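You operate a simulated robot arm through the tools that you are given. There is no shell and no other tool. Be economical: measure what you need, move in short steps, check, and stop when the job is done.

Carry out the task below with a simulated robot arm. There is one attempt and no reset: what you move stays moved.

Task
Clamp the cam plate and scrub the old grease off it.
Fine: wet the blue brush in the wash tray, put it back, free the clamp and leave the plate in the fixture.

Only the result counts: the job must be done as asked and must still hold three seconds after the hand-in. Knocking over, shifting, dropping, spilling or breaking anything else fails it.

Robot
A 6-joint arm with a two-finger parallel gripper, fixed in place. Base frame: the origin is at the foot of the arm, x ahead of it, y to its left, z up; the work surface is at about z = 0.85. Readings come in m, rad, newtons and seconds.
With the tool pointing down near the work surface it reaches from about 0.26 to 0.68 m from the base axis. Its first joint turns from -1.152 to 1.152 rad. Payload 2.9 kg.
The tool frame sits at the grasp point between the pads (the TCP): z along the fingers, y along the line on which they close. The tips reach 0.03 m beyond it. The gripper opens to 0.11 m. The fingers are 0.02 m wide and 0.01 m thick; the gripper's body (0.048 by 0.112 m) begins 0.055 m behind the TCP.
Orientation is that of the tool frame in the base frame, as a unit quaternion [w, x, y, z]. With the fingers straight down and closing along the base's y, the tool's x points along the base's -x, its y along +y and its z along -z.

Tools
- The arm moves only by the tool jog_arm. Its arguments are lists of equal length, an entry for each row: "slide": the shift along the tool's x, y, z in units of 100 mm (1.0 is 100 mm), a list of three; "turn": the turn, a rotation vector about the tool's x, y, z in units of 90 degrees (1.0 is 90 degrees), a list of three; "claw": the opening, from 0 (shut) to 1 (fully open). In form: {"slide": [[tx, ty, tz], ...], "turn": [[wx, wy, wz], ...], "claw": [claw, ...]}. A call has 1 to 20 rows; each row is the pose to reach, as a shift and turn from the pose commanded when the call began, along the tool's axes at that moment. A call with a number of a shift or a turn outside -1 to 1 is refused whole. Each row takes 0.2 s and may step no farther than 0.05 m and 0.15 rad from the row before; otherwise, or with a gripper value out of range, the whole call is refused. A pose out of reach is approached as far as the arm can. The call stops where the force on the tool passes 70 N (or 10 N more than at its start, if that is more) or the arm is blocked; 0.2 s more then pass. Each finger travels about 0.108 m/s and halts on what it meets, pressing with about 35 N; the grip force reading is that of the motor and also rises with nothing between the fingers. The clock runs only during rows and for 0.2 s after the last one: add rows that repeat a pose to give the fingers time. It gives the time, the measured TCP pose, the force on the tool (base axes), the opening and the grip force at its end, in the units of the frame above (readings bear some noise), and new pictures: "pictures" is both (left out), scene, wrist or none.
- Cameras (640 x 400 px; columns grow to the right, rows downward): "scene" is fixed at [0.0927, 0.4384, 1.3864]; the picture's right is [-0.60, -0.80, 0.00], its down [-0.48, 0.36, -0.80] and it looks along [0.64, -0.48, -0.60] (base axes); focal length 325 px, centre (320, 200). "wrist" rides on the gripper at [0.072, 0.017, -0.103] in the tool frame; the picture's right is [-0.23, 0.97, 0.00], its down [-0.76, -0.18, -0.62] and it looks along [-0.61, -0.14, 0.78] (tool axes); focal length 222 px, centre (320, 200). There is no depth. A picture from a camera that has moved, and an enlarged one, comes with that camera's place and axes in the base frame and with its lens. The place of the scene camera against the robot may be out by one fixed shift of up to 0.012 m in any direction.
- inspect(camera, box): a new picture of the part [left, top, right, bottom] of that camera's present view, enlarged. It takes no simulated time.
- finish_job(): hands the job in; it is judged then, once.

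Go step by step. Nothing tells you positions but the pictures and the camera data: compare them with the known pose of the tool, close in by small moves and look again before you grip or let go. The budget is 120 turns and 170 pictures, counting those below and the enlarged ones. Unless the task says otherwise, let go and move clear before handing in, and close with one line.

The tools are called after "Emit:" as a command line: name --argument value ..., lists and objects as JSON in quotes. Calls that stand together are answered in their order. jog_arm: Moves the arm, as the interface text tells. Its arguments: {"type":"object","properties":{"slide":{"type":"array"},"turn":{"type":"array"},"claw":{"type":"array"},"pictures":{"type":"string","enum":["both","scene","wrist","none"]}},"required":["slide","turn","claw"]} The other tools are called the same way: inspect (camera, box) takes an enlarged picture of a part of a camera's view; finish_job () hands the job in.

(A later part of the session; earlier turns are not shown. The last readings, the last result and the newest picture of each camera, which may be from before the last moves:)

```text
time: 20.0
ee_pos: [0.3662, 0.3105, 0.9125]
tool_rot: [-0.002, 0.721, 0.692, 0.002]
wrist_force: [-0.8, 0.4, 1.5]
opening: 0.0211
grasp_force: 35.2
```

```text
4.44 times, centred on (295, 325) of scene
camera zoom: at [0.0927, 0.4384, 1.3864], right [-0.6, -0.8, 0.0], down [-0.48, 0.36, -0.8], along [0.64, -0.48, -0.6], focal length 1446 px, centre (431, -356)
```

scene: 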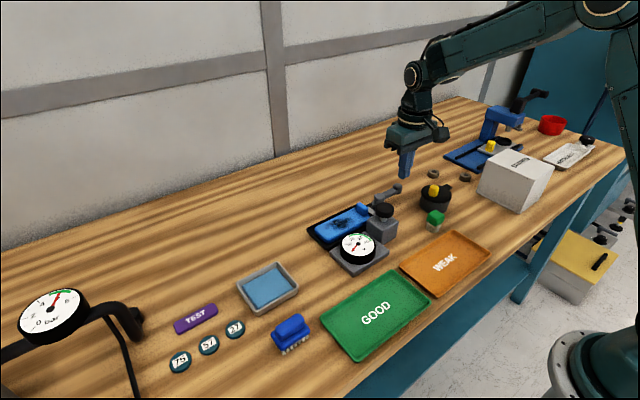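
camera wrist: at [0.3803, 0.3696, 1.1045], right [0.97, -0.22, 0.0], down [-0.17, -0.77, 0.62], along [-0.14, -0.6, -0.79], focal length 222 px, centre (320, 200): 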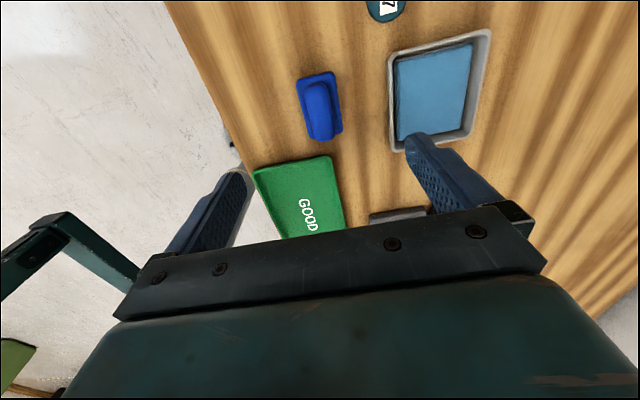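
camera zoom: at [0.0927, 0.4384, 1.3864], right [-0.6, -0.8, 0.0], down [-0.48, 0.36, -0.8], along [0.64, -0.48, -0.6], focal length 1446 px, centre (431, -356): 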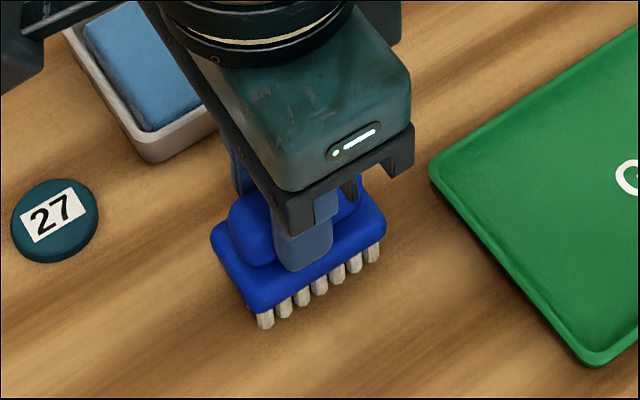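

I have the brush, with the opening at 0.021. I'll lift it and check the grip and the wash tray.

Emit:
jog_arm --slide '[[0, 0, -0.2], [0, 0, -0.5], [0, 0, -0.8]]' --turn '[[0, 0, 0], [0, 0, 0], [0, 0, 0]]' --claw '[0, 0, 0]' --pictures "both"

Emit:
inspect --camera "wrist" --box '[240, 60, 480, 220]'

```text
time: 20.8
ee_pos: [0.3658, 0.3104, 0.993]
tool_rot: [-0.002, 0.722, 0.692, 0.001]
wrist_force: [-0.1, -0.2, 0.1]
opening: 0.0
grasp_force: 35.4
camera wrist: at [0.3869, 0.3815, 1.0975], right [0.96, -0.27, 0.0], down [-0.21, -0.76, 0.62], along [-0.17, -0.6, -0.78], focal length 222 px, centre (320, 200)
```

scene: 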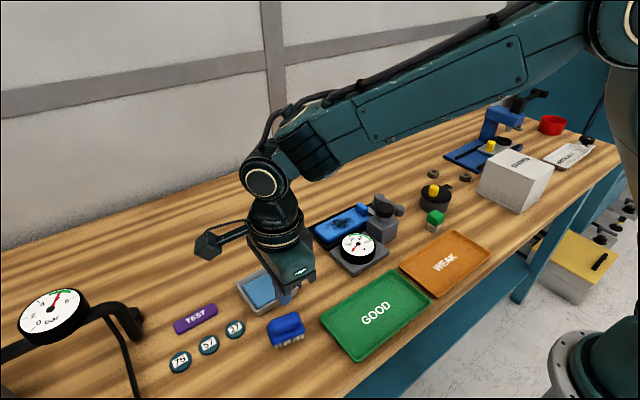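
wrist: 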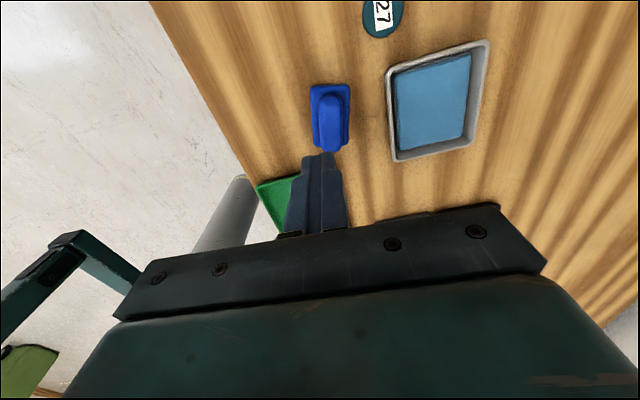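

```text
2.50 times, centred on (360, 140) of wrist
camera zoom: at [0.3869, 0.3815, 1.0975], right [0.96, -0.27, 0.0], down [-0.21, -0.76, 0.62], along [-0.17, -0.6, -0.78], focal length 555 px, centre (220, 350)
```

zoom: 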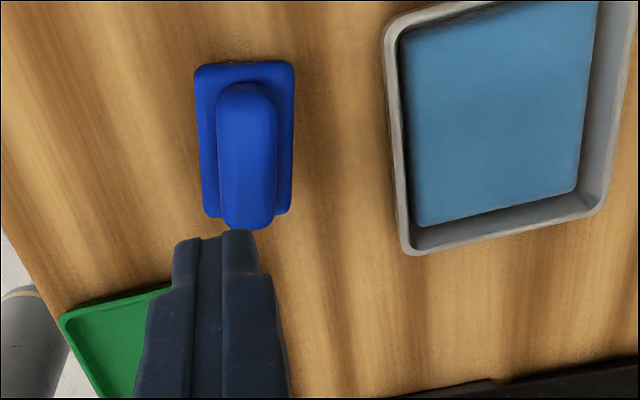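

The grip slipped off the rounded handle because it was too high, and the brush stayed in place. I'll take a closer look at its heights.

Emit:
inspect --camera "scene" --box '[260, 300, 315, 360]'

Emit:
inspect --camera "wrist" --box '[290, 70, 370, 170]'

```text
6.67 times, centred on (288, 330) of scene
camera zoom: at [0.0927, 0.4384, 1.3864], right [-0.6, -0.8, 0.0], down [-0.48, 0.36, -0.8], along [0.64, -0.48, -0.6], focal length 2169 px, centre (537, -667)
```

zoom: 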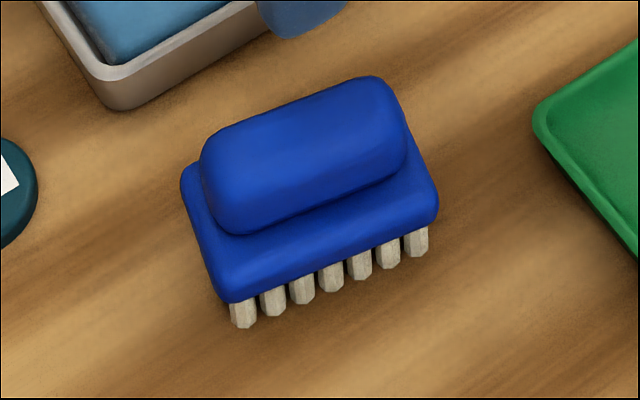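

```text
4.00 times, centred on (330, 120) of wrist
camera zoom: at [0.3869, 0.3815, 1.0975], right [0.96, -0.27, 0.0], down [-0.21, -0.76, 0.62], along [-0.17, -0.6, -0.78], focal length 888 px, centre (280, 520)
```

zoom: 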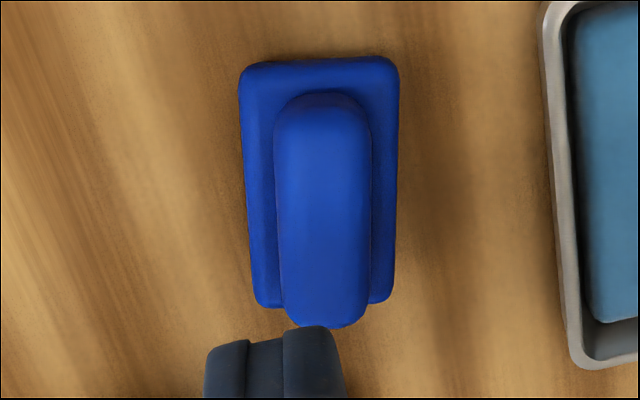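

The handle sits lower than I assumed, and the brush got nudged to about (0.376, 0.308) with a 13° turn. I'll realign, go lower, and check before gripping.

Emit:
jog_arm --slide '[[-0.022, 0.105, 0], [-0.022, 0.105, 0], [-0.022, 0.105, 0.4], [-0.022, 0.105, 0.6], [-0.022, 0.105, 0.6]]' --turn '[[0, 0, 0.06], [0, 0, 0.11], [0, 0, 0.11], [0, 0, 0.11], [0, 0, 0.11]]' --claw '[0.6, 0.6, 0.6, 0.6, 0.6]' --pictures "none"

Emit:
inspect --camera "wrist" --box '[220, 50, 420, 220]'

```text
time: 22.0
ee_pos: [0.3766, 0.3076, 0.9325]
tool_rot: [-0.002, 0.78, 0.626, 0.002]
wrist_force: [-0.7, -1.1, 0.4]
opening: 0.0659
grasp_force: 0.1
```

```text
2.35 times, centred on (320, 135) of wrist
camera zoom: at [0.4094, 0.3745, 1.0374], right [0.9, -0.43, 0.0], down [-0.34, -0.71, 0.62], along [-0.27, -0.56, -0.79], focal length 523 px, centre (320, 353)
```

zoom: 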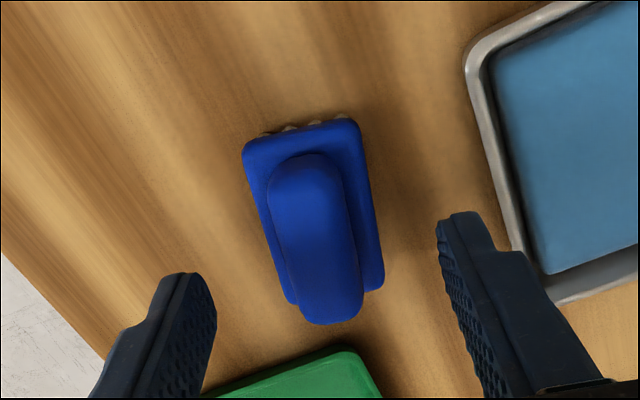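

The brush is aligned. I'll go down to z ≈ 0.901 and grip lower on the handle.

Emit:
jog_arm --slide '[[0.04, 0, 0.15], [0.04, 0, 0.25], [0.04, 0, 0.31], [0.04, 0, 0.31], [0.04, 0, 0.31], [0.04, 0, 0.31]]' --turn '[[0, 0, 0], [0, 0, 0], [0, 0, 0], [0, 0, 0], [0, 0, 0], [0, 0, 0]]' --claw '[0.6, 0.6, 0.6, 0.15, 0.1, 0.1]' --pictures "none"

Emit:
inspect --camera "scene" --box '[250, 290, 330, 370]'

```text
time: 23.4
ee_pos: [0.378, 0.311, 0.9029]
tool_rot: [-0.002, 0.779, 0.627, 0.001]
wrist_force: [0.6, -0.6, 0.7]
opening: 0.0369
grasp_force: 35.0
```

```text
5.00 times, centred on (290, 330) of scene
camera zoom: at [0.0927, 0.4384, 1.3864], right [-0.6, -0.8, 0.0], down [-0.48, 0.36, -0.8], along [0.64, -0.48, -0.6], focal length 1627 px, centre (470, -450)
```

zoom: 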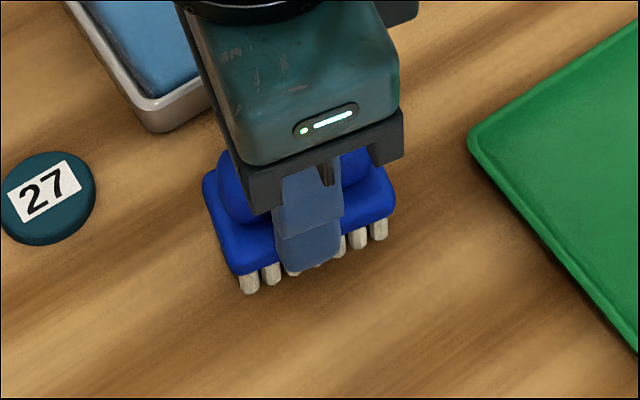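

It's now gripping the flat-sided base plate (0.037). I'll reopen, seat about 8 mm lower for a full-height grip, and lift slightly.

Emit:
jog_arm --slide '[[0, 0, 0], [0, 0, 0.08], [0, 0, 0.08], [0, 0, 0.08], [0, 0, 0.08], [0, 0, 0], [0, 0, -0.2], [0, 0, -0.4]]' --turn '[[0, 0, 0], [0, 0, 0], [0, 0, 0], [0, 0, 0], [0, 0, 0], [0, 0, 0], [0, 0, 0], [0, 0, 0]]' --claw '[0.5, 0.5, 0.25, 0.25, 0.25, 0.25, 0.25, 0.25]' --pictures "none"

Emit:
inspect --camera "scene" --box '[250, 270, 350, 370]'

Emit:
inspect --camera "wrist" --box '[220, 50, 480, 220]'

```text
time: 25.2
ee_pos: [0.3785, 0.3114, 0.9409]
tool_rot: [-0.002, 0.779, 0.627, 0.002]
wrist_force: [0.2, -1.0, -0.1]
opening: 0.037
grasp_force: 35.0
```

```text
4.00 times, centred on (300, 320) of scene
camera zoom: at [0.0927, 0.4384, 1.3864], right [-0.6, -0.8, 0.0], down [-0.48, 0.36, -0.8], along [0.64, -0.48, -0.6], focal length 1301 px, centre (400, -280)
```

zoom: 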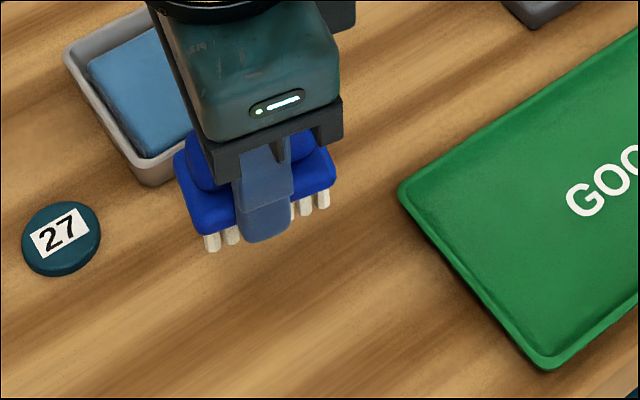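

```text
2.35 times, centred on (350, 135) of wrist
camera zoom: at [0.4108, 0.3783, 1.0456], right [0.9, -0.43, 0.0], down [-0.34, -0.71, 0.62], along [-0.27, -0.56, -0.79], focal length 523 px, centre (249, 353)
```

zoom: 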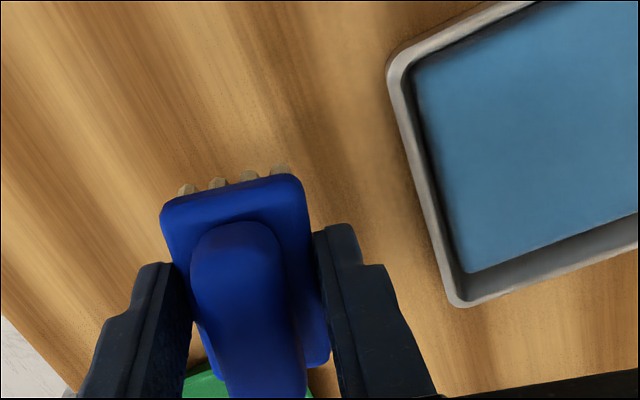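

The brush is held firmly, with the bristle tips 0.045 below the TCP. I'll carry it over the wash tray centre at about (0.476, 0.289) and square it up.

Emit:
jog_arm --slide '[[0, 0, -0.4], [0, 0.45, -0.4], [-0.006, 0.9, -0.4], [-0.006, 1, -0.4], [-0.006, 1, -0.4]]' --turn '[[0, 0, 0], [0, 0, -0.07], [0, 0, -0.137], [0, 0, -0.137], [0, 0, -0.137]]' --claw '[0.25, 0.25, 0.25, 0.25, 0.25]' --pictures "both"

Emit:
inspect --camera "scene" --box '[210, 220, 330, 340]'

Emit:
inspect --camera "wrist" --box '[220, 50, 420, 220]'

```text
time: 26.4
ee_pos: [0.4766, 0.2885, 0.9828]
tool_rot: [-0.002, 0.707, 0.707, 0.002]
wrist_force: [-0.9, 0.0, -1.1]
opening: 0.0368
grasp_force: 35.3
camera wrist: at [0.4943, 0.3608, 1.086], right [0.97, -0.23, 0.0], down [-0.18, -0.76, 0.62], along [-0.14, -0.6, -0.79], focal length 222 px, centre (320, 200)
```

scene: 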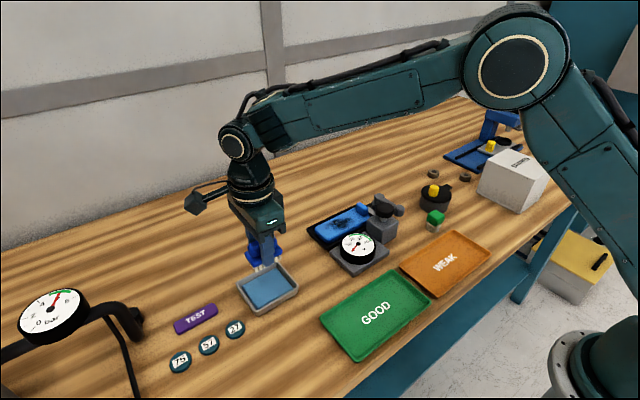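
wrist: 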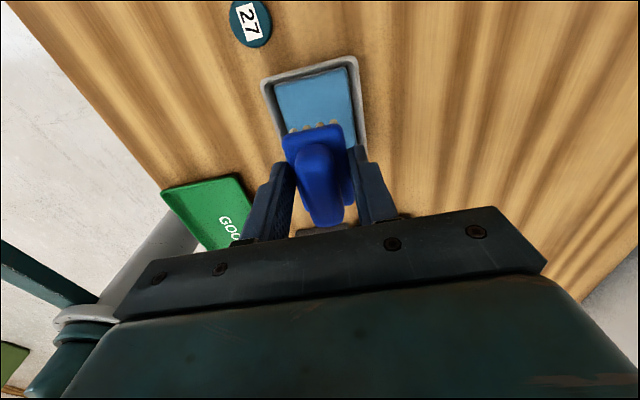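

```text
3.33 times, centred on (270, 280) of scene
camera zoom: at [0.0928, 0.4384, 1.3864], right [-0.6, -0.8, 0.0], down [-0.48, 0.36, -0.8], along [0.64, -0.48, -0.6], focal length 1084 px, centre (487, -67)
```

zoom: 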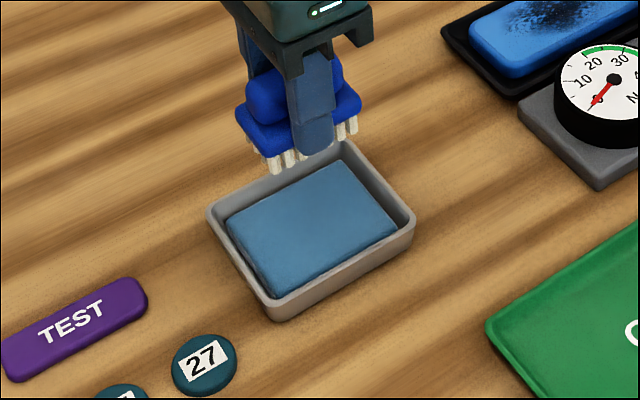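

```text
2.35 times, centred on (320, 135) of wrist
camera zoom: at [0.4943, 0.3608, 1.086], right [0.97, -0.23, 0.0], down [-0.18, -0.76, 0.62], along [-0.14, -0.6, -0.79], focal length 523 px, centre (320, 353)
```

zoom: 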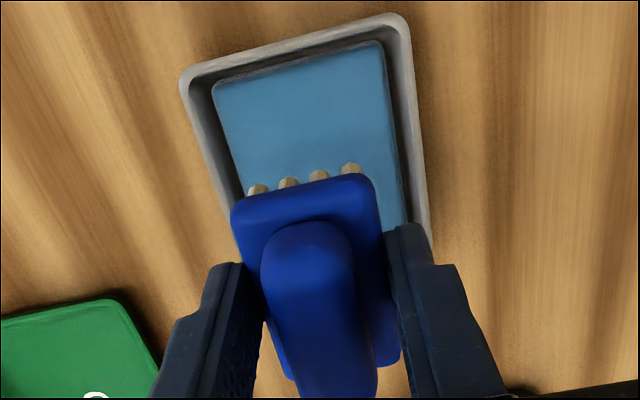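

The brush is centred over the tray, whose rim is at about z 0.866. I'll lower it until the bristles are in the water (TCP ≈ 0.900).

Emit:
jog_arm --slide '[[0, 0, 0.4], [0, 0, 0.65], [0, 0, 0.75], [0, 0, 0.82], [0, 0, 0.82], [0, 0, 0.82]]' --turn '[[0, 0, 0], [0, 0, 0], [0, 0, 0], [0, 0, 0], [0, 0, 0], [0, 0, 0]]' --claw '[0.25, 0.25, 0.25, 0.25, 0.25, 0.25]' --pictures "none"

Emit:
inspect --camera "scene" --box '[220, 240, 320, 330]'

```text
time: 27.8
ee_pos: [0.475, 0.2905, 0.9024]
tool_rot: [0.0, 0.707, 0.707, 0.006]
wrist_force: [-1.2, 4.8, 30.2]
opening: 0.0369
grasp_force: 35.2
```

```text
4.44 times, centred on (270, 285) of scene
camera zoom: at [0.0922, 0.4382, 1.3865], right [-0.6, -0.8, 0.0], down [-0.48, 0.36, -0.8], along [0.64, -0.48, -0.6], focal length 1446 px, centre (542, -178)
```

zoom: 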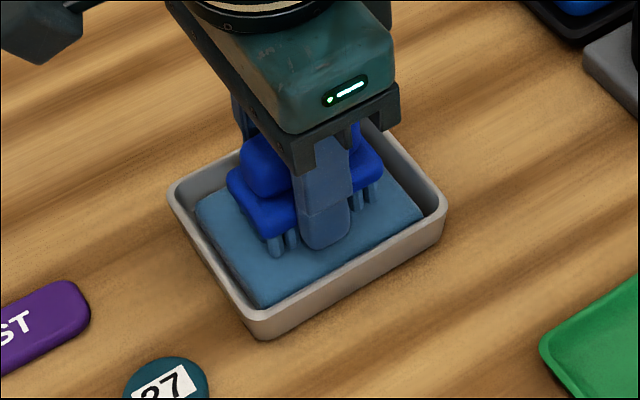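

I see contact at 30 N and the bristles have turned blue. I'll lift and check them.

Emit:
jog_arm --slide '[[0, 0, -0.1], [0, 0, -0.4], [0, 0, -0.8]]' --turn '[[0, 0, 0], [0, 0, 0], [0, 0, 0]]' --claw '[0.25, 0.25, 0.25]' --pictures "none"

Emit:
inspect --camera "scene" --box '[210, 220, 330, 340]'

Emit:
inspect --camera "wrist" --box '[220, 50, 420, 220]'

```text
time: 28.6
ee_pos: [0.4751, 0.2887, 0.9802]
tool_rot: [-0.002, 0.707, 0.707, 0.0]
wrist_force: [-0.9, 0.6, -0.4]
opening: 0.0369
grasp_force: 35.1
```

```text
3.33 times, centred on (270, 280) of scene
camera zoom: at [0.0927, 0.4384, 1.3864], right [-0.6, -0.8, 0.0], down [-0.48, 0.36, -0.8], along [0.64, -0.48, -0.6], focal length 1084 px, centre (487, -67)
```

zoom: 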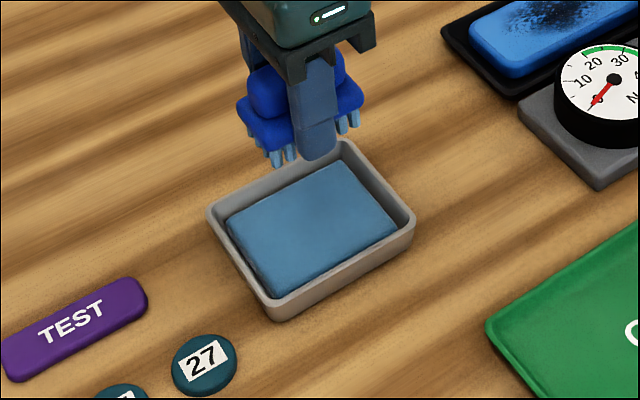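

```text
2.35 times, centred on (320, 135) of wrist
camera zoom: at [0.493, 0.3607, 1.0832], right [0.97, -0.23, 0.0], down [-0.18, -0.76, 0.62], along [-0.14, -0.6, -0.78], focal length 523 px, centre (320, 353)
```

zoom: 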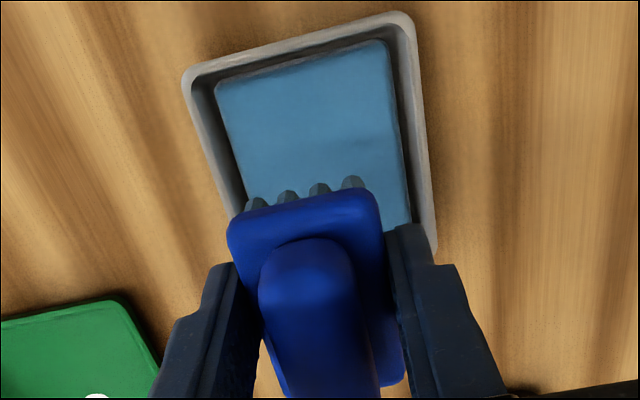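

The brush is wet. Now I'll carry it at height to above the greasy plate, in two moves.

Emit:
jog_arm --slide '[[-0.4, 0.2, -0.1], [-0.8, 0.4, -0.1], [-1, 0.55, -0.1]]' --turn '[[0, 0, 0], [0, 0, 0], [0, 0, 0]]' --claw '[0.25, 0.25, 0.25]' --pictures "none"

Emit:
jog_arm --slide '[[-0.4, 0, 0], [-0.8, 0, 0], [-1, 0, 0.1], [-1, 0, 0.1]]' --turn '[[0, 0, 0], [0, 0, 0], [0, 0, 0], [0, 0, 0]]' --claw '[0.25, 0.25, 0.25, 0.25]' --pictures "both"

Emit:
inspect --camera "scene" --box '[290, 150, 410, 270]'

Emit:
inspect --camera "wrist" --box '[220, 50, 420, 220]'

```text
time: 29.4
ee_pos: [0.5301, 0.1898, 0.9899]
tool_rot: [-0.002, 0.707, 0.707, 0.002]
wrist_force: [0.4, -0.9, -0.5]
opening: 0.0369
grasp_force: 35.4
```

```text
time: 30.4
ee_pos: [0.5308, 0.0899, 0.9788]
tool_rot: [-0.003, 0.707, 0.707, 0.002]
wrist_force: [-0.5, 0.5, -0.7]
opening: 0.037
grasp_force: 34.7
camera wrist: at [0.548, 0.1614, 1.0825], right [0.97, -0.23, 0.0], down [-0.18, -0.76, 0.62], along [-0.14, -0.6, -0.79], focal length 222 px, centre (320, 200)
```

scene: 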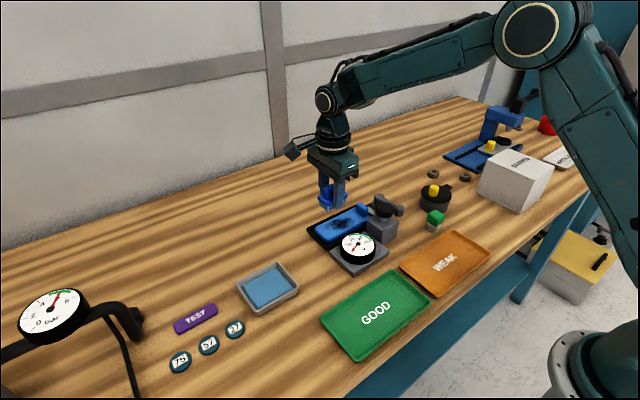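
wrist: 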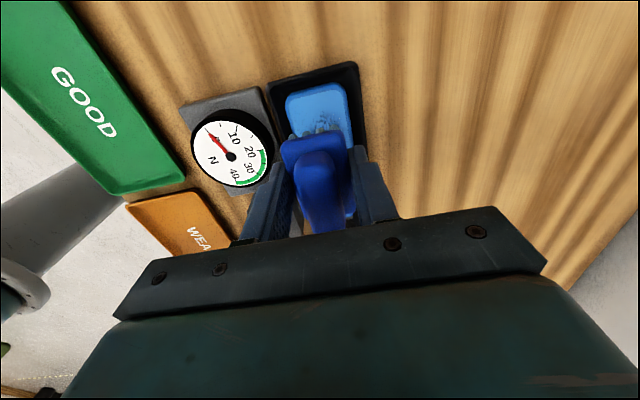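

```text
3.33 times, centred on (350, 210) of scene
camera zoom: at [0.0927, 0.4384, 1.3864], right [-0.6, -0.8, 0.0], down [-0.48, 0.36, -0.8], along [0.64, -0.48, -0.6], focal length 1084 px, centre (220, 167)
```

zoom: 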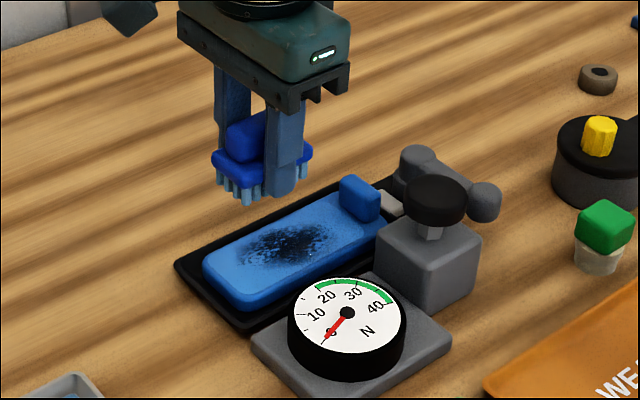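

```text
2.35 times, centred on (320, 135) of wrist
camera zoom: at [0.548, 0.1614, 1.0825], right [0.97, -0.23, 0.0], down [-0.18, -0.76, 0.62], along [-0.14, -0.6, -0.79], focal length 523 px, centre (320, 353)
```

zoom: 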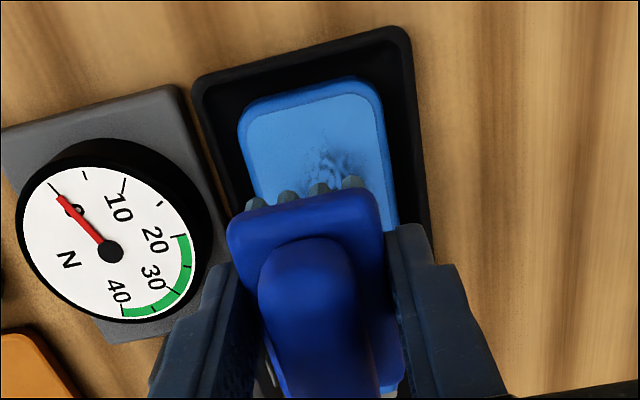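

The plate's top centre is near x 0.533, and the grease spans y ≈ 0.02 to 0.10. I'll lower the brush onto the middle of it and watch the force.

Emit:
jog_arm --slide '[[-0.25, 0.02, 0.2], [-0.25, 0.02, 0.45], [-0.25, 0.02, 0.55], [-0.25, 0.02, 0.6]]' --turn '[[0, 0, 0], [0, 0, 0], [0, 0, 0], [0, 0, 0]]' --claw '[0.25, 0.25, 0.25, 0.25]' --pictures "none"

Emit:
inspect --camera "scene" --box '[300, 170, 400, 270]'

```text
time: 31.4
ee_pos: [0.532, 0.0651, 0.918]
tool_rot: [-0.002, 0.707, 0.707, 0.002]
wrist_force: [0.2, -0.6, -0.9]
opening: 0.0368
grasp_force: 35.1
```

```text
4.00 times, centred on (350, 220) of scene
camera zoom: at [0.0927, 0.4384, 1.3864], right [-0.6, -0.8, 0.0], down [-0.48, 0.36, -0.8], along [0.64, -0.48, -0.6], focal length 1301 px, centre (200, 120)
```

zoom: 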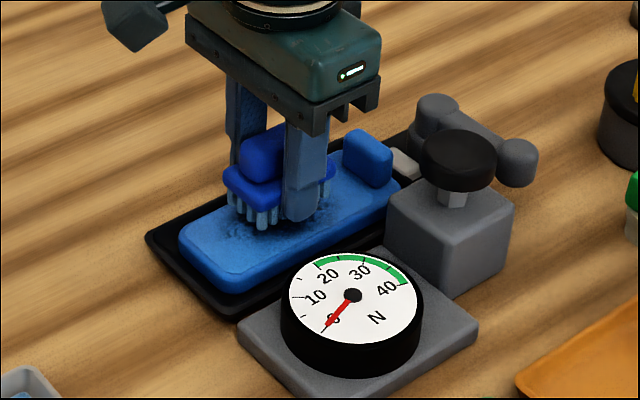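

The bristles are just above the plate, so I'll go down a few mm more.

Emit:
jog_arm --slide '[[0, 0, 0.02], [0, 0, 0.035]]' --turn '[[0, 0, 0], [0, 0, 0]]' --claw '[0.25, 0.25]' --pictures "none"

```text
time: 32.0
ee_pos: [0.5332, 0.0645, 0.9148]
tool_rot: [-0.002, 0.707, 0.707, 0.002]
wrist_force: [-0.5, -0.3, 0.1]
opening: 0.037
grasp_force: 34.8
```

Emit:
jog_arm --slide '[[0, 0, 0.015], [0, 0, 0.03]]' --turn '[[0, 0, 0], [0, 0, 0]]' --claw '[0.25, 0.25]' --pictures "none"

Emit:
inspect --camera "scene" --box '[310, 180, 390, 270]'

```text
time: 32.6
ee_pos: [0.5317, 0.0635, 0.9123]
tool_rot: [-0.002, 0.707, 0.707, 0.002]
wrist_force: [0.2, -0.1, -0.9]
opening: 0.0368
grasp_force: 34.8
```

```text
4.44 times, centred on (350, 225) of scene
camera zoom: at [0.0927, 0.4384, 1.3864], right [-0.6, -0.8, 0.0], down [-0.48, 0.36, -0.8], along [0.64, -0.48, -0.6], focal length 1446 px, centre (187, 89)
```

zoom: 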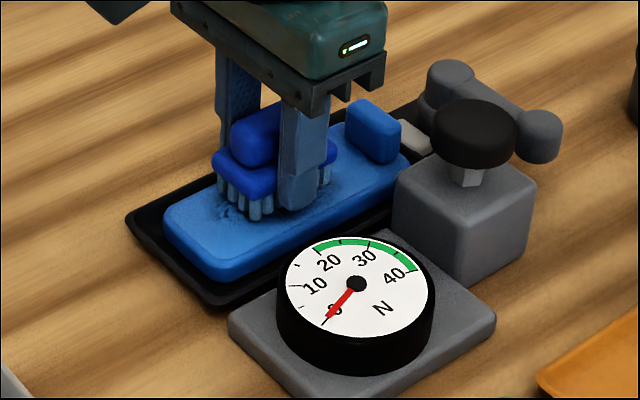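

Still no contact, so I'm going down another few millimetres.

Emit:
jog_arm --slide '[[0, 0, 0.015], [0, 0, 0.03]]' --turn '[[0, 0, 0], [0, 0, 0]]' --claw '[0.25, 0.25]' --pictures "none"

Emit:
jog_arm --slide '[[0, 0, 0.01], [0, 0, 0.02]]' --turn '[[0, 0, 0], [0, 0, 0]]' --claw '[0.25, 0.25]' --pictures "none"

```text
time: 33.2
ee_pos: [0.5312, 0.0648, 0.9085]
tool_rot: [-0.001, 0.707, 0.707, 0.002]
wrist_force: [0.1, 0.3, -0.8]
opening: 0.0366
grasp_force: 35.4
```

```text
time: 33.8
ee_pos: [0.5316, 0.0655, 0.9067]
tool_rot: [-0.001, 0.708, 0.707, 0.001]
wrist_force: [-0.9, 0.3, -1.0]
opening: 0.0371
grasp_force: 35.3
```

Emit:
jog_arm --slide '[[0, 0, 0.01], [0, 0, 0.02]]' --turn '[[0, 0, 0], [0, 0, 0]]' --claw '[0.25, 0.25]' --pictures "none"

Emit:
inspect --camera "scene" --box '[310, 180, 390, 270]'

Emit:
inspect --camera "wrist" --box '[220, 60, 420, 220]'

```text
time: 34.4
ee_pos: [0.5322, 0.0645, 0.9062]
tool_rot: [-0.002, 0.707, 0.707, 0.003]
wrist_force: [-3.8, -0.8, 16.1]
opening: 0.0369
grasp_force: 35.3
```

```text
4.44 times, centred on (350, 225) of scene
camera zoom: at [0.0923, 0.4383, 1.3864], right [-0.6, -0.8, 0.0], down [-0.48, 0.36, -0.8], along [0.64, -0.48, -0.6], focal length 1446 px, centre (187, 89)
```

zoom: 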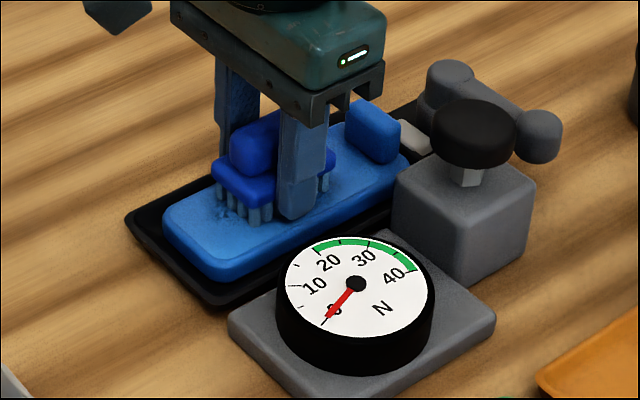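

```text
2.50 times, centred on (320, 140) of wrist
camera zoom: at [0.55, 0.1364, 1.0108], right [0.97, -0.23, 0.0], down [-0.18, -0.76, 0.62], along [-0.14, -0.6, -0.79], focal length 555 px, centre (320, 350)
```

zoom: 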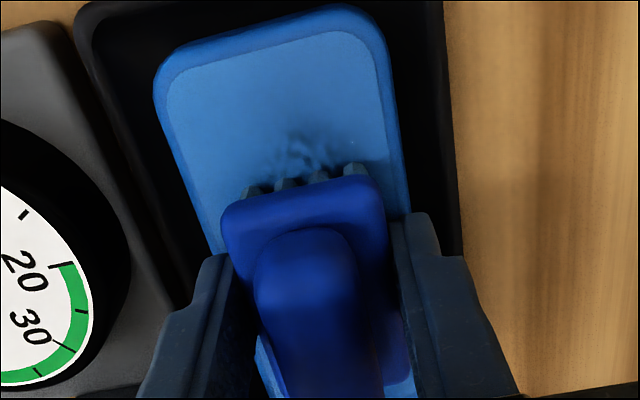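

The brush is pressing on the plate at about 16 N and the gauge is unaffected, so it doesn't read scrubbing force. I'll scrub back and forth along y.

Emit:
jog_arm --slide '[[0.08, 0, 0], [0.16, 0, 0], [0.24, 0, 0], [0.16, 0, 0], [0.08, 0, 0], [0, 0, 0], [-0.08, 0, 0], [-0.16, 0, 0], [-0.22, 0, 0], [-0.14, 0, 0], [-0.06, 0, 0], [0.02, 0, 0], [0.1, 0, 0], [0.18, 0, 0], [0.24, 0, 0], [0.16, 0, 0], [0.08, 0, 0], [0, 0, 0]]' --turn '[[0, 0, 0], [0, 0, 0], [0, 0, 0], [0, 0, 0], [0, 0, 0], [0, 0, 0], [0, 0, 0], [0, 0, 0], [0, 0, 0], [0, 0, 0], [0, 0, 0], [0, 0, 0], [0, 0, 0], [0, 0, 0], [0, 0, 0], [0, 0, 0], [0, 0, 0], [0, 0, 0]]' --claw '[0.25, 0.25, 0.25, 0.25, 0.25, 0.25, 0.25, 0.25, 0.25, 0.25, 0.25, 0.25, 0.25, 0.25, 0.25, 0.25, 0.25, 0.25]' --pictures "none"

Emit:
inspect --camera "wrist" --box '[220, 60, 420, 220]'

Emit:
inspect --camera "scene" --box '[310, 180, 390, 270]'

```text
time: 38.2
ee_pos: [0.5313, 0.0657, 0.9073]
tool_rot: [-0.001, 0.707, 0.708, 0.003]
wrist_force: [-0.3, 8.1, 24.2]
opening: 0.0369
grasp_force: 35.2
```

```text
2.50 times, centred on (320, 140) of wrist
camera zoom: at [0.5496, 0.1367, 1.0102], right [0.97, -0.23, 0.0], down [-0.18, -0.77, 0.62], along [-0.14, -0.6, -0.79], focal length 555 px, centre (320, 350)
```

zoom: 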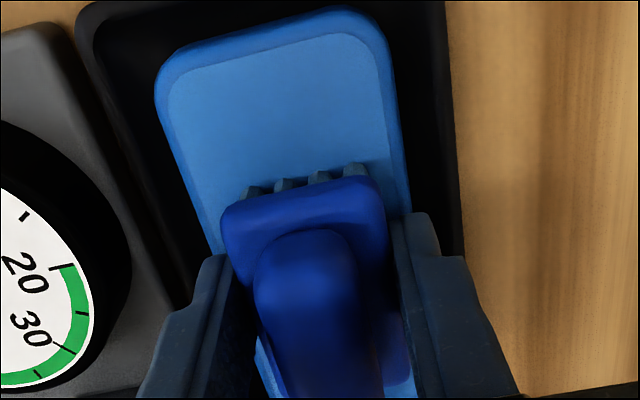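

```text
4.44 times, centred on (350, 225) of scene
camera zoom: at [0.0923, 0.4385, 1.3863], right [-0.6, -0.8, 0.0], down [-0.48, 0.36, -0.8], along [0.64, -0.48, -0.6], focal length 1446 px, centre (187, 89)
```

zoom: 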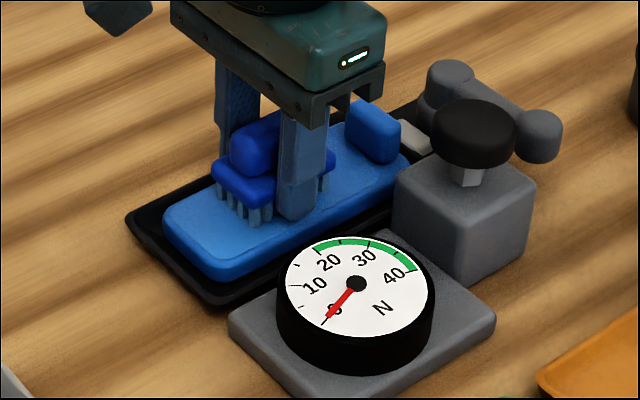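

The grease is coming off and the plate is holding still. I'll lift and check what's under the brush.

Emit:
jog_arm --slide '[[0, 0, -0.1], [0, 0, -0.5], [0.4, 0, -0.8], [0.6, 0, -0.8]]' --turn '[[0, 0, 0], [0, 0, 0], [0, 0, 0], [0, 0, 0]]' --claw '[0.25, 0.25, 0.25, 0.25]' --pictures "none"

Emit:
inspect --camera "scene" --box '[300, 180, 400, 270]'

Emit:
inspect --camera "scene" --box '[310, 200, 370, 250]'

```text
time: 39.2
ee_pos: [0.5319, 0.1244, 0.9877]
tool_rot: [-0.002, 0.707, 0.707, 0.002]
wrist_force: [-1.0, -0.8, -0.5]
opening: 0.0369
grasp_force: 35.4
```

```text
4.44 times, centred on (350, 225) of scene
camera zoom: at [0.0927, 0.4384, 1.3864], right [-0.6, -0.8, 0.0], down [-0.48, 0.36, -0.8], along [0.64, -0.48, -0.6], focal length 1446 px, centre (187, 89)
```

zoom: 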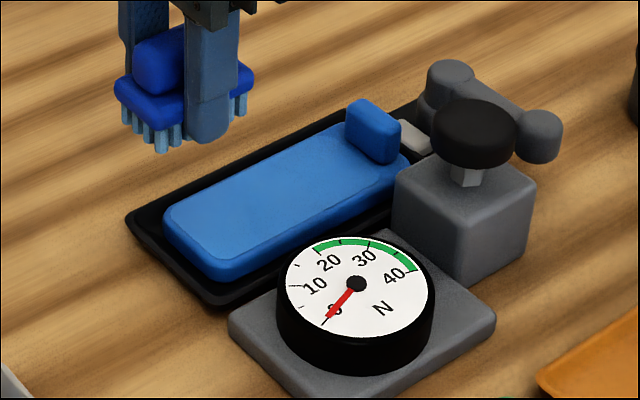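

```text
8.00 times, centred on (340, 225) of scene
camera zoom: at [0.0927, 0.4384, 1.3864], right [-0.6, -0.8, 0.0], down [-0.48, 0.36, -0.8], along [0.64, -0.48, -0.6], focal length 2603 px, centre (160, 0)
```

zoom: 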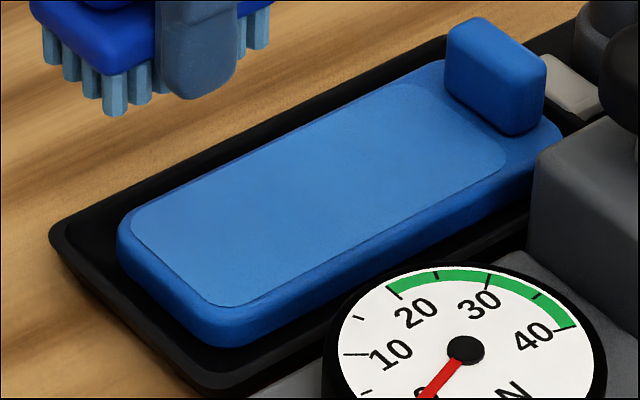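

The plate is completely clean. Now I'll take the brush back to its original spot at about (0.367, 0.311).

Emit:
jog_arm --slide '[[0.3, -0.25, 0], [0.6, -0.5, 0], [0.93, -0.8, 0]]' --turn '[[0, 0, 0], [0, 0, 0], [0, 0, 0]]' --claw '[0.25, 0.25, 0.25]' --pictures "none"

Emit:
jog_arm --slide '[[0.3, -0.28, 0], [0.6, -0.56, 0], [0.93, -0.85, 0], [0.93, -0.85, 0.4], [0.93, -0.85, 0.6], [0.93, -0.85, 0.6]]' --turn '[[0, 0, 0], [0, 0, 0], [0, 0, 0.035], [0, 0, 0.035], [0, 0, 0.035], [0, 0, 0.035]]' --claw '[0.25, 0.25, 0.25, 0.25, 0.25, 0.25]' --pictures "scene"

Emit:
inspect --camera "scene" --box '[240, 280, 340, 370]'

```text
time: 40.0
ee_pos: [0.45, 0.2168, 0.986]
tool_rot: [-0.002, 0.708, 0.706, 0.002]
wrist_force: [-0.9, 0.1, -0.3]
opening: 0.0371
grasp_force: 35.3
```

```text
time: 41.4
ee_pos: [0.3685, 0.311, 0.9264]
tool_rot: [-0.002, 0.727, 0.687, 0.002]
wrist_force: [0.3, -0.8, 0.3]
opening: 0.037
grasp_force: 34.9
```

scene: 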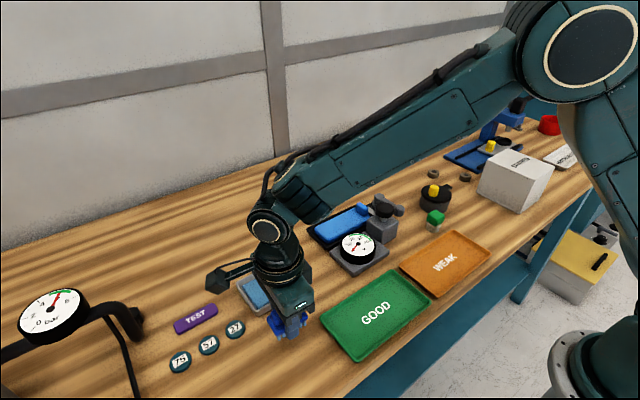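

```text
4.44 times, centred on (290, 325) of scene
camera zoom: at [0.0927, 0.4384, 1.3864], right [-0.6, -0.8, 0.0], down [-0.48, 0.36, -0.8], along [0.64, -0.48, -0.6], focal length 1446 px, centre (453, -356)
```

zoom: 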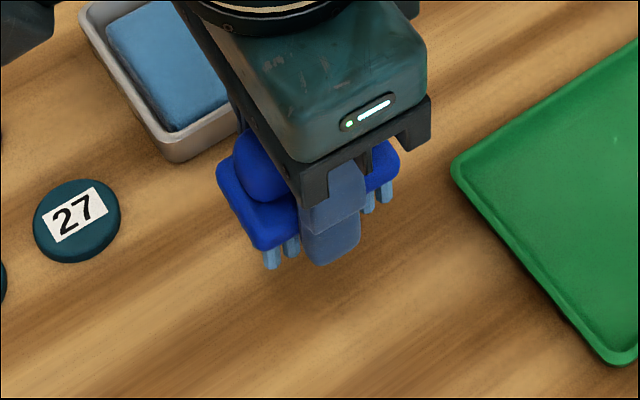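

It's over the original spot. I'll lower it gently to contact.

Emit:
jog_arm --slide '[[0, 0, 0.12], [0, 0, 0.24], [0, 0, 0.29]]' --turn '[[0, 0, 0], [0, 0, 0], [0, 0, 0]]' --claw '[0.25, 0.25, 0.25]' --pictures "none"

Emit:
inspect --camera "scene" --box '[250, 290, 330, 370]'

```text
time: 42.2
ee_pos: [0.3681, 0.3101, 0.8977]
tool_rot: [-0.002, 0.726, 0.687, 0.002]
wrist_force: [-1.0, 0.4, -0.1]
opening: 0.037
grasp_force: 34.7
```

```text
5.00 times, centred on (290, 330) of scene
camera zoom: at [0.0927, 0.4384, 1.3864], right [-0.6, -0.8, 0.0], down [-0.48, 0.36, -0.8], along [0.64, -0.48, -0.6], focal length 1627 px, centre (470, -450)
```

zoom: 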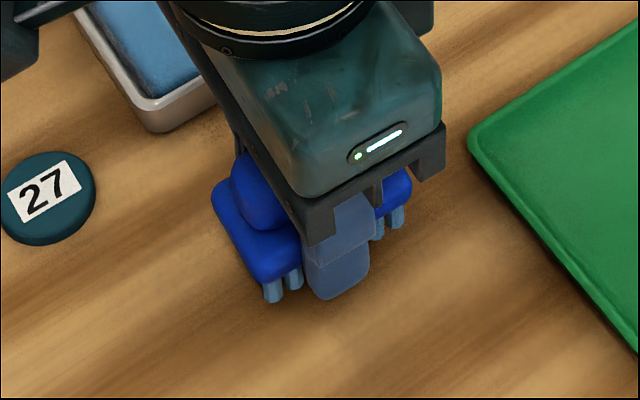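

Emit:
jog_arm --slide '[[-0.04, -0.03, 0], [-0.04, -0.03, 0.02], [-0.04, -0.03, 0.03]]' --turn '[[0, 0, 0], [0, 0, 0], [0, 0, 0]]' --claw '[0.25, 0.25, 0.25]' --pictures "none"

```text
time: 43.0
ee_pos: [0.3645, 0.3068, 0.8941]
tool_rot: [-0.002, 0.726, 0.687, 0.002]
wrist_force: [-0.2, 0.2, -0.9]
opening: 0.037
grasp_force: 34.9
```

Emit:
jog_arm --slide '[[0, 0, 0.01], [0, 0, 0.02]]' --turn '[[0, 0, 0], [0, 0, 0]]' --claw '[0.25, 0.25]' --pictures "none"

Emit:
inspect --camera "scene" --box '[260, 310, 320, 370]'

```text
time: 43.6
ee_pos: [0.3639, 0.3068, 0.8925]
tool_rot: [-0.002, 0.727, 0.687, 0.002]
wrist_force: [0.0, 0.0, -0.3]
opening: 0.037
grasp_force: 35.1
```

```text
6.67 times, centred on (290, 340) of scene
camera zoom: at [0.0927, 0.4384, 1.3864], right [-0.6, -0.8, 0.0], down [-0.48, 0.36, -0.8], along [0.64, -0.48, -0.6], focal length 2169 px, centre (520, -733)
```

zoom: 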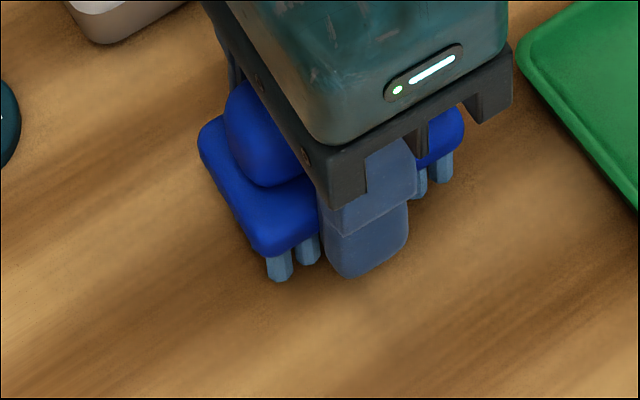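

Emit:
jog_arm --slide '[[0, 0, 0.01], [0, 0, 0.02]]' --turn '[[0, 0, 0], [0, 0, 0]]' --claw '[0.25, 0.25]' --pictures "none"

```text
time: 44.2
ee_pos: [0.3639, 0.3057, 0.8901]
tool_rot: [-0.002, 0.726, 0.687, 0.002]
wrist_force: [0.3, 1.1, -0.4]
opening: 0.0369
grasp_force: 34.6
```

Emit:
jog_arm --slide '[[0, 0, 0.01], [0, 0, 0.02]]' --turn '[[0, 0, 0], [0, 0, 0]]' --claw '[0.25, 0.25]' --pictures "none"

Emit:
inspect --camera "scene" --box '[260, 310, 320, 370]'

```text
time: 44.8
ee_pos: [0.3639, 0.3078, 0.8884]
tool_rot: [-0.001, 0.726, 0.687, 0.002]
wrist_force: [0.0, -0.3, -1.2]
opening: 0.037
grasp_force: 34.8
```

```text
6.67 times, centred on (290, 340) of scene
camera zoom: at [0.0927, 0.4384, 1.3864], right [-0.6, -0.8, 0.0], down [-0.48, 0.36, -0.8], along [0.64, -0.48, -0.6], focal length 2169 px, centre (520, -733)
```

zoom: 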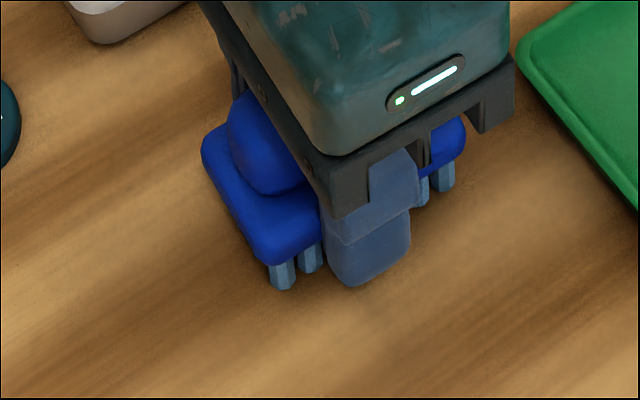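

Emit:
jog_arm --slide '[[0, 0, 0.01], [0, 0, 0.02]]' --turn '[[0, 0, 0], [0, 0, 0]]' --claw '[0.25, 0.25]' --pictures "none"

```text
time: 45.4
ee_pos: [0.3645, 0.3073, 0.8854]
tool_rot: [-0.002, 0.727, 0.687, 0.002]
wrist_force: [-0.7, 0.4, -0.2]
opening: 0.0368
grasp_force: 34.6
```

Emit:
jog_arm --slide '[[0, 0, 0.01], [0, 0, 0.015]]' --turn '[[0, 0, 0], [0, 0, 0]]' --claw '[0.25, 0.25]' --pictures "none"

Emit:
inspect --camera "scene" --box '[260, 310, 320, 370]'

Emit:
inspect --camera "wrist" --box '[220, 60, 420, 220]'

```text
time: 46.0
ee_pos: [0.3641, 0.3078, 0.8855]
tool_rot: [-0.002, 0.727, 0.687, 0.002]
wrist_force: [-0.5, -0.4, 4.6]
opening: 0.0369
grasp_force: 35.0
```

```text
6.67 times, centred on (290, 340) of scene
camera zoom: at [0.0927, 0.4383, 1.3864], right [-0.6, -0.8, 0.0], down [-0.48, 0.36, -0.8], along [0.64, -0.48, -0.6], focal length 2169 px, centre (520, -733)
```

zoom: 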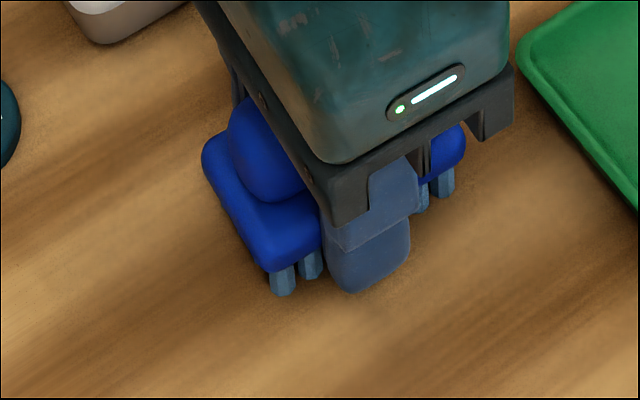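

```text
2.50 times, centred on (320, 140) of wrist
camera zoom: at [0.3857, 0.3778, 0.9893], right [0.96, -0.28, 0.0], down [-0.22, -0.75, 0.62], along [-0.17, -0.59, -0.79], focal length 555 px, centre (320, 350)
```

zoom: 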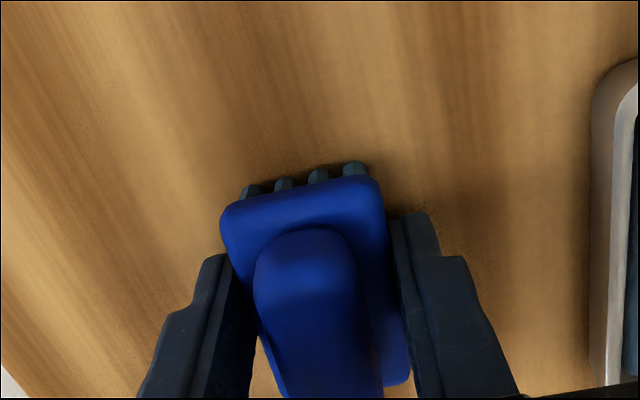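

The brush is on the bench with light contact. I'll release it and lift straight up.

Emit:
jog_arm --slide '[[0, 0, -0.01], [0, 0, -0.01], [0, 0, -0.3], [0, 0, -0.7], [0, 0, -1]]' --turn '[[0, 0, 0], [0, 0, 0], [0, 0, 0], [0, 0, 0], [0, 0, 0]]' --claw '[0.6, 0.7, 0.7, 0.7, 0.7]' --pictures "none"

Emit:
inspect --camera "scene" --box '[160, 250, 340, 370]'

```text
time: 47.2
ee_pos: [0.3643, 0.3062, 0.9847]
tool_rot: [-0.002, 0.727, 0.687, 0.001]
wrist_force: [0.3, 0.4, -0.4]
opening: 0.0771
grasp_force: 0.0
```

```text
3.33 times, centred on (250, 310) of scene
camera zoom: at [0.0927, 0.4384, 1.3864], right [-0.6, -0.8, 0.0], down [-0.48, 0.36, -0.8], along [0.64, -0.48, -0.6], focal length 1084 px, centre (553, -167)
```

zoom: 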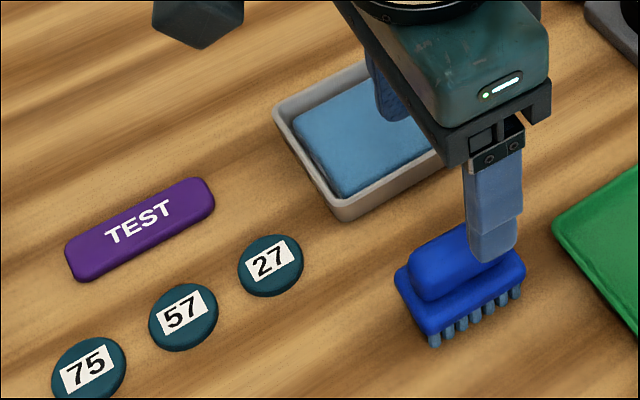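

The brush is back within a couple of mm of where it was. Next is freeing the clamp, so I'll head back to the lever while turning the gripper to its original orientation.

Emit:
jog_arm --slide '[[-0.1, 0.04, -0.2], [-0.2, 0.08, -0.2], [-0.3, 0.12, -0.2], [-0.4, 0.16, -0.2], [-0.5, 0.2, -0.2], [-0.6, 0.24, -0.2], [-0.7, 0.28, -0.2], [-0.8, 0.32, -0.2], [-0.9, 0.35, -0.2], [-0.93, 0.35, -0.2], [-0.93, 0.35, -0.2]]' --turn '[[0, 0, -0.092], [0, 0, -0.184], [0, 0, -0.276], [0, 0, -0.368], [0, 0, -0.46], [0, 0, -0.552], [0, 0, -0.644], [0, 0, -0.736], [0, 0, -0.828], [0, 0, -0.92], [0, 0, -1]]' --claw '[0.7, 0.7, 0.7, 0.7, 0.7, 0.7, 0.7, 0.7, 0.7, 0.7, 0.7]' --pictures "none"

```text
time: 49.6
ee_pos: [0.3934, 0.2114, 1.0032]
tool_rot: [0.0, 0.026, 1.0, 0.003]
wrist_force: [0.9, 0.7, -0.1]
opening: 0.0768
grasp_force: 0.1
```

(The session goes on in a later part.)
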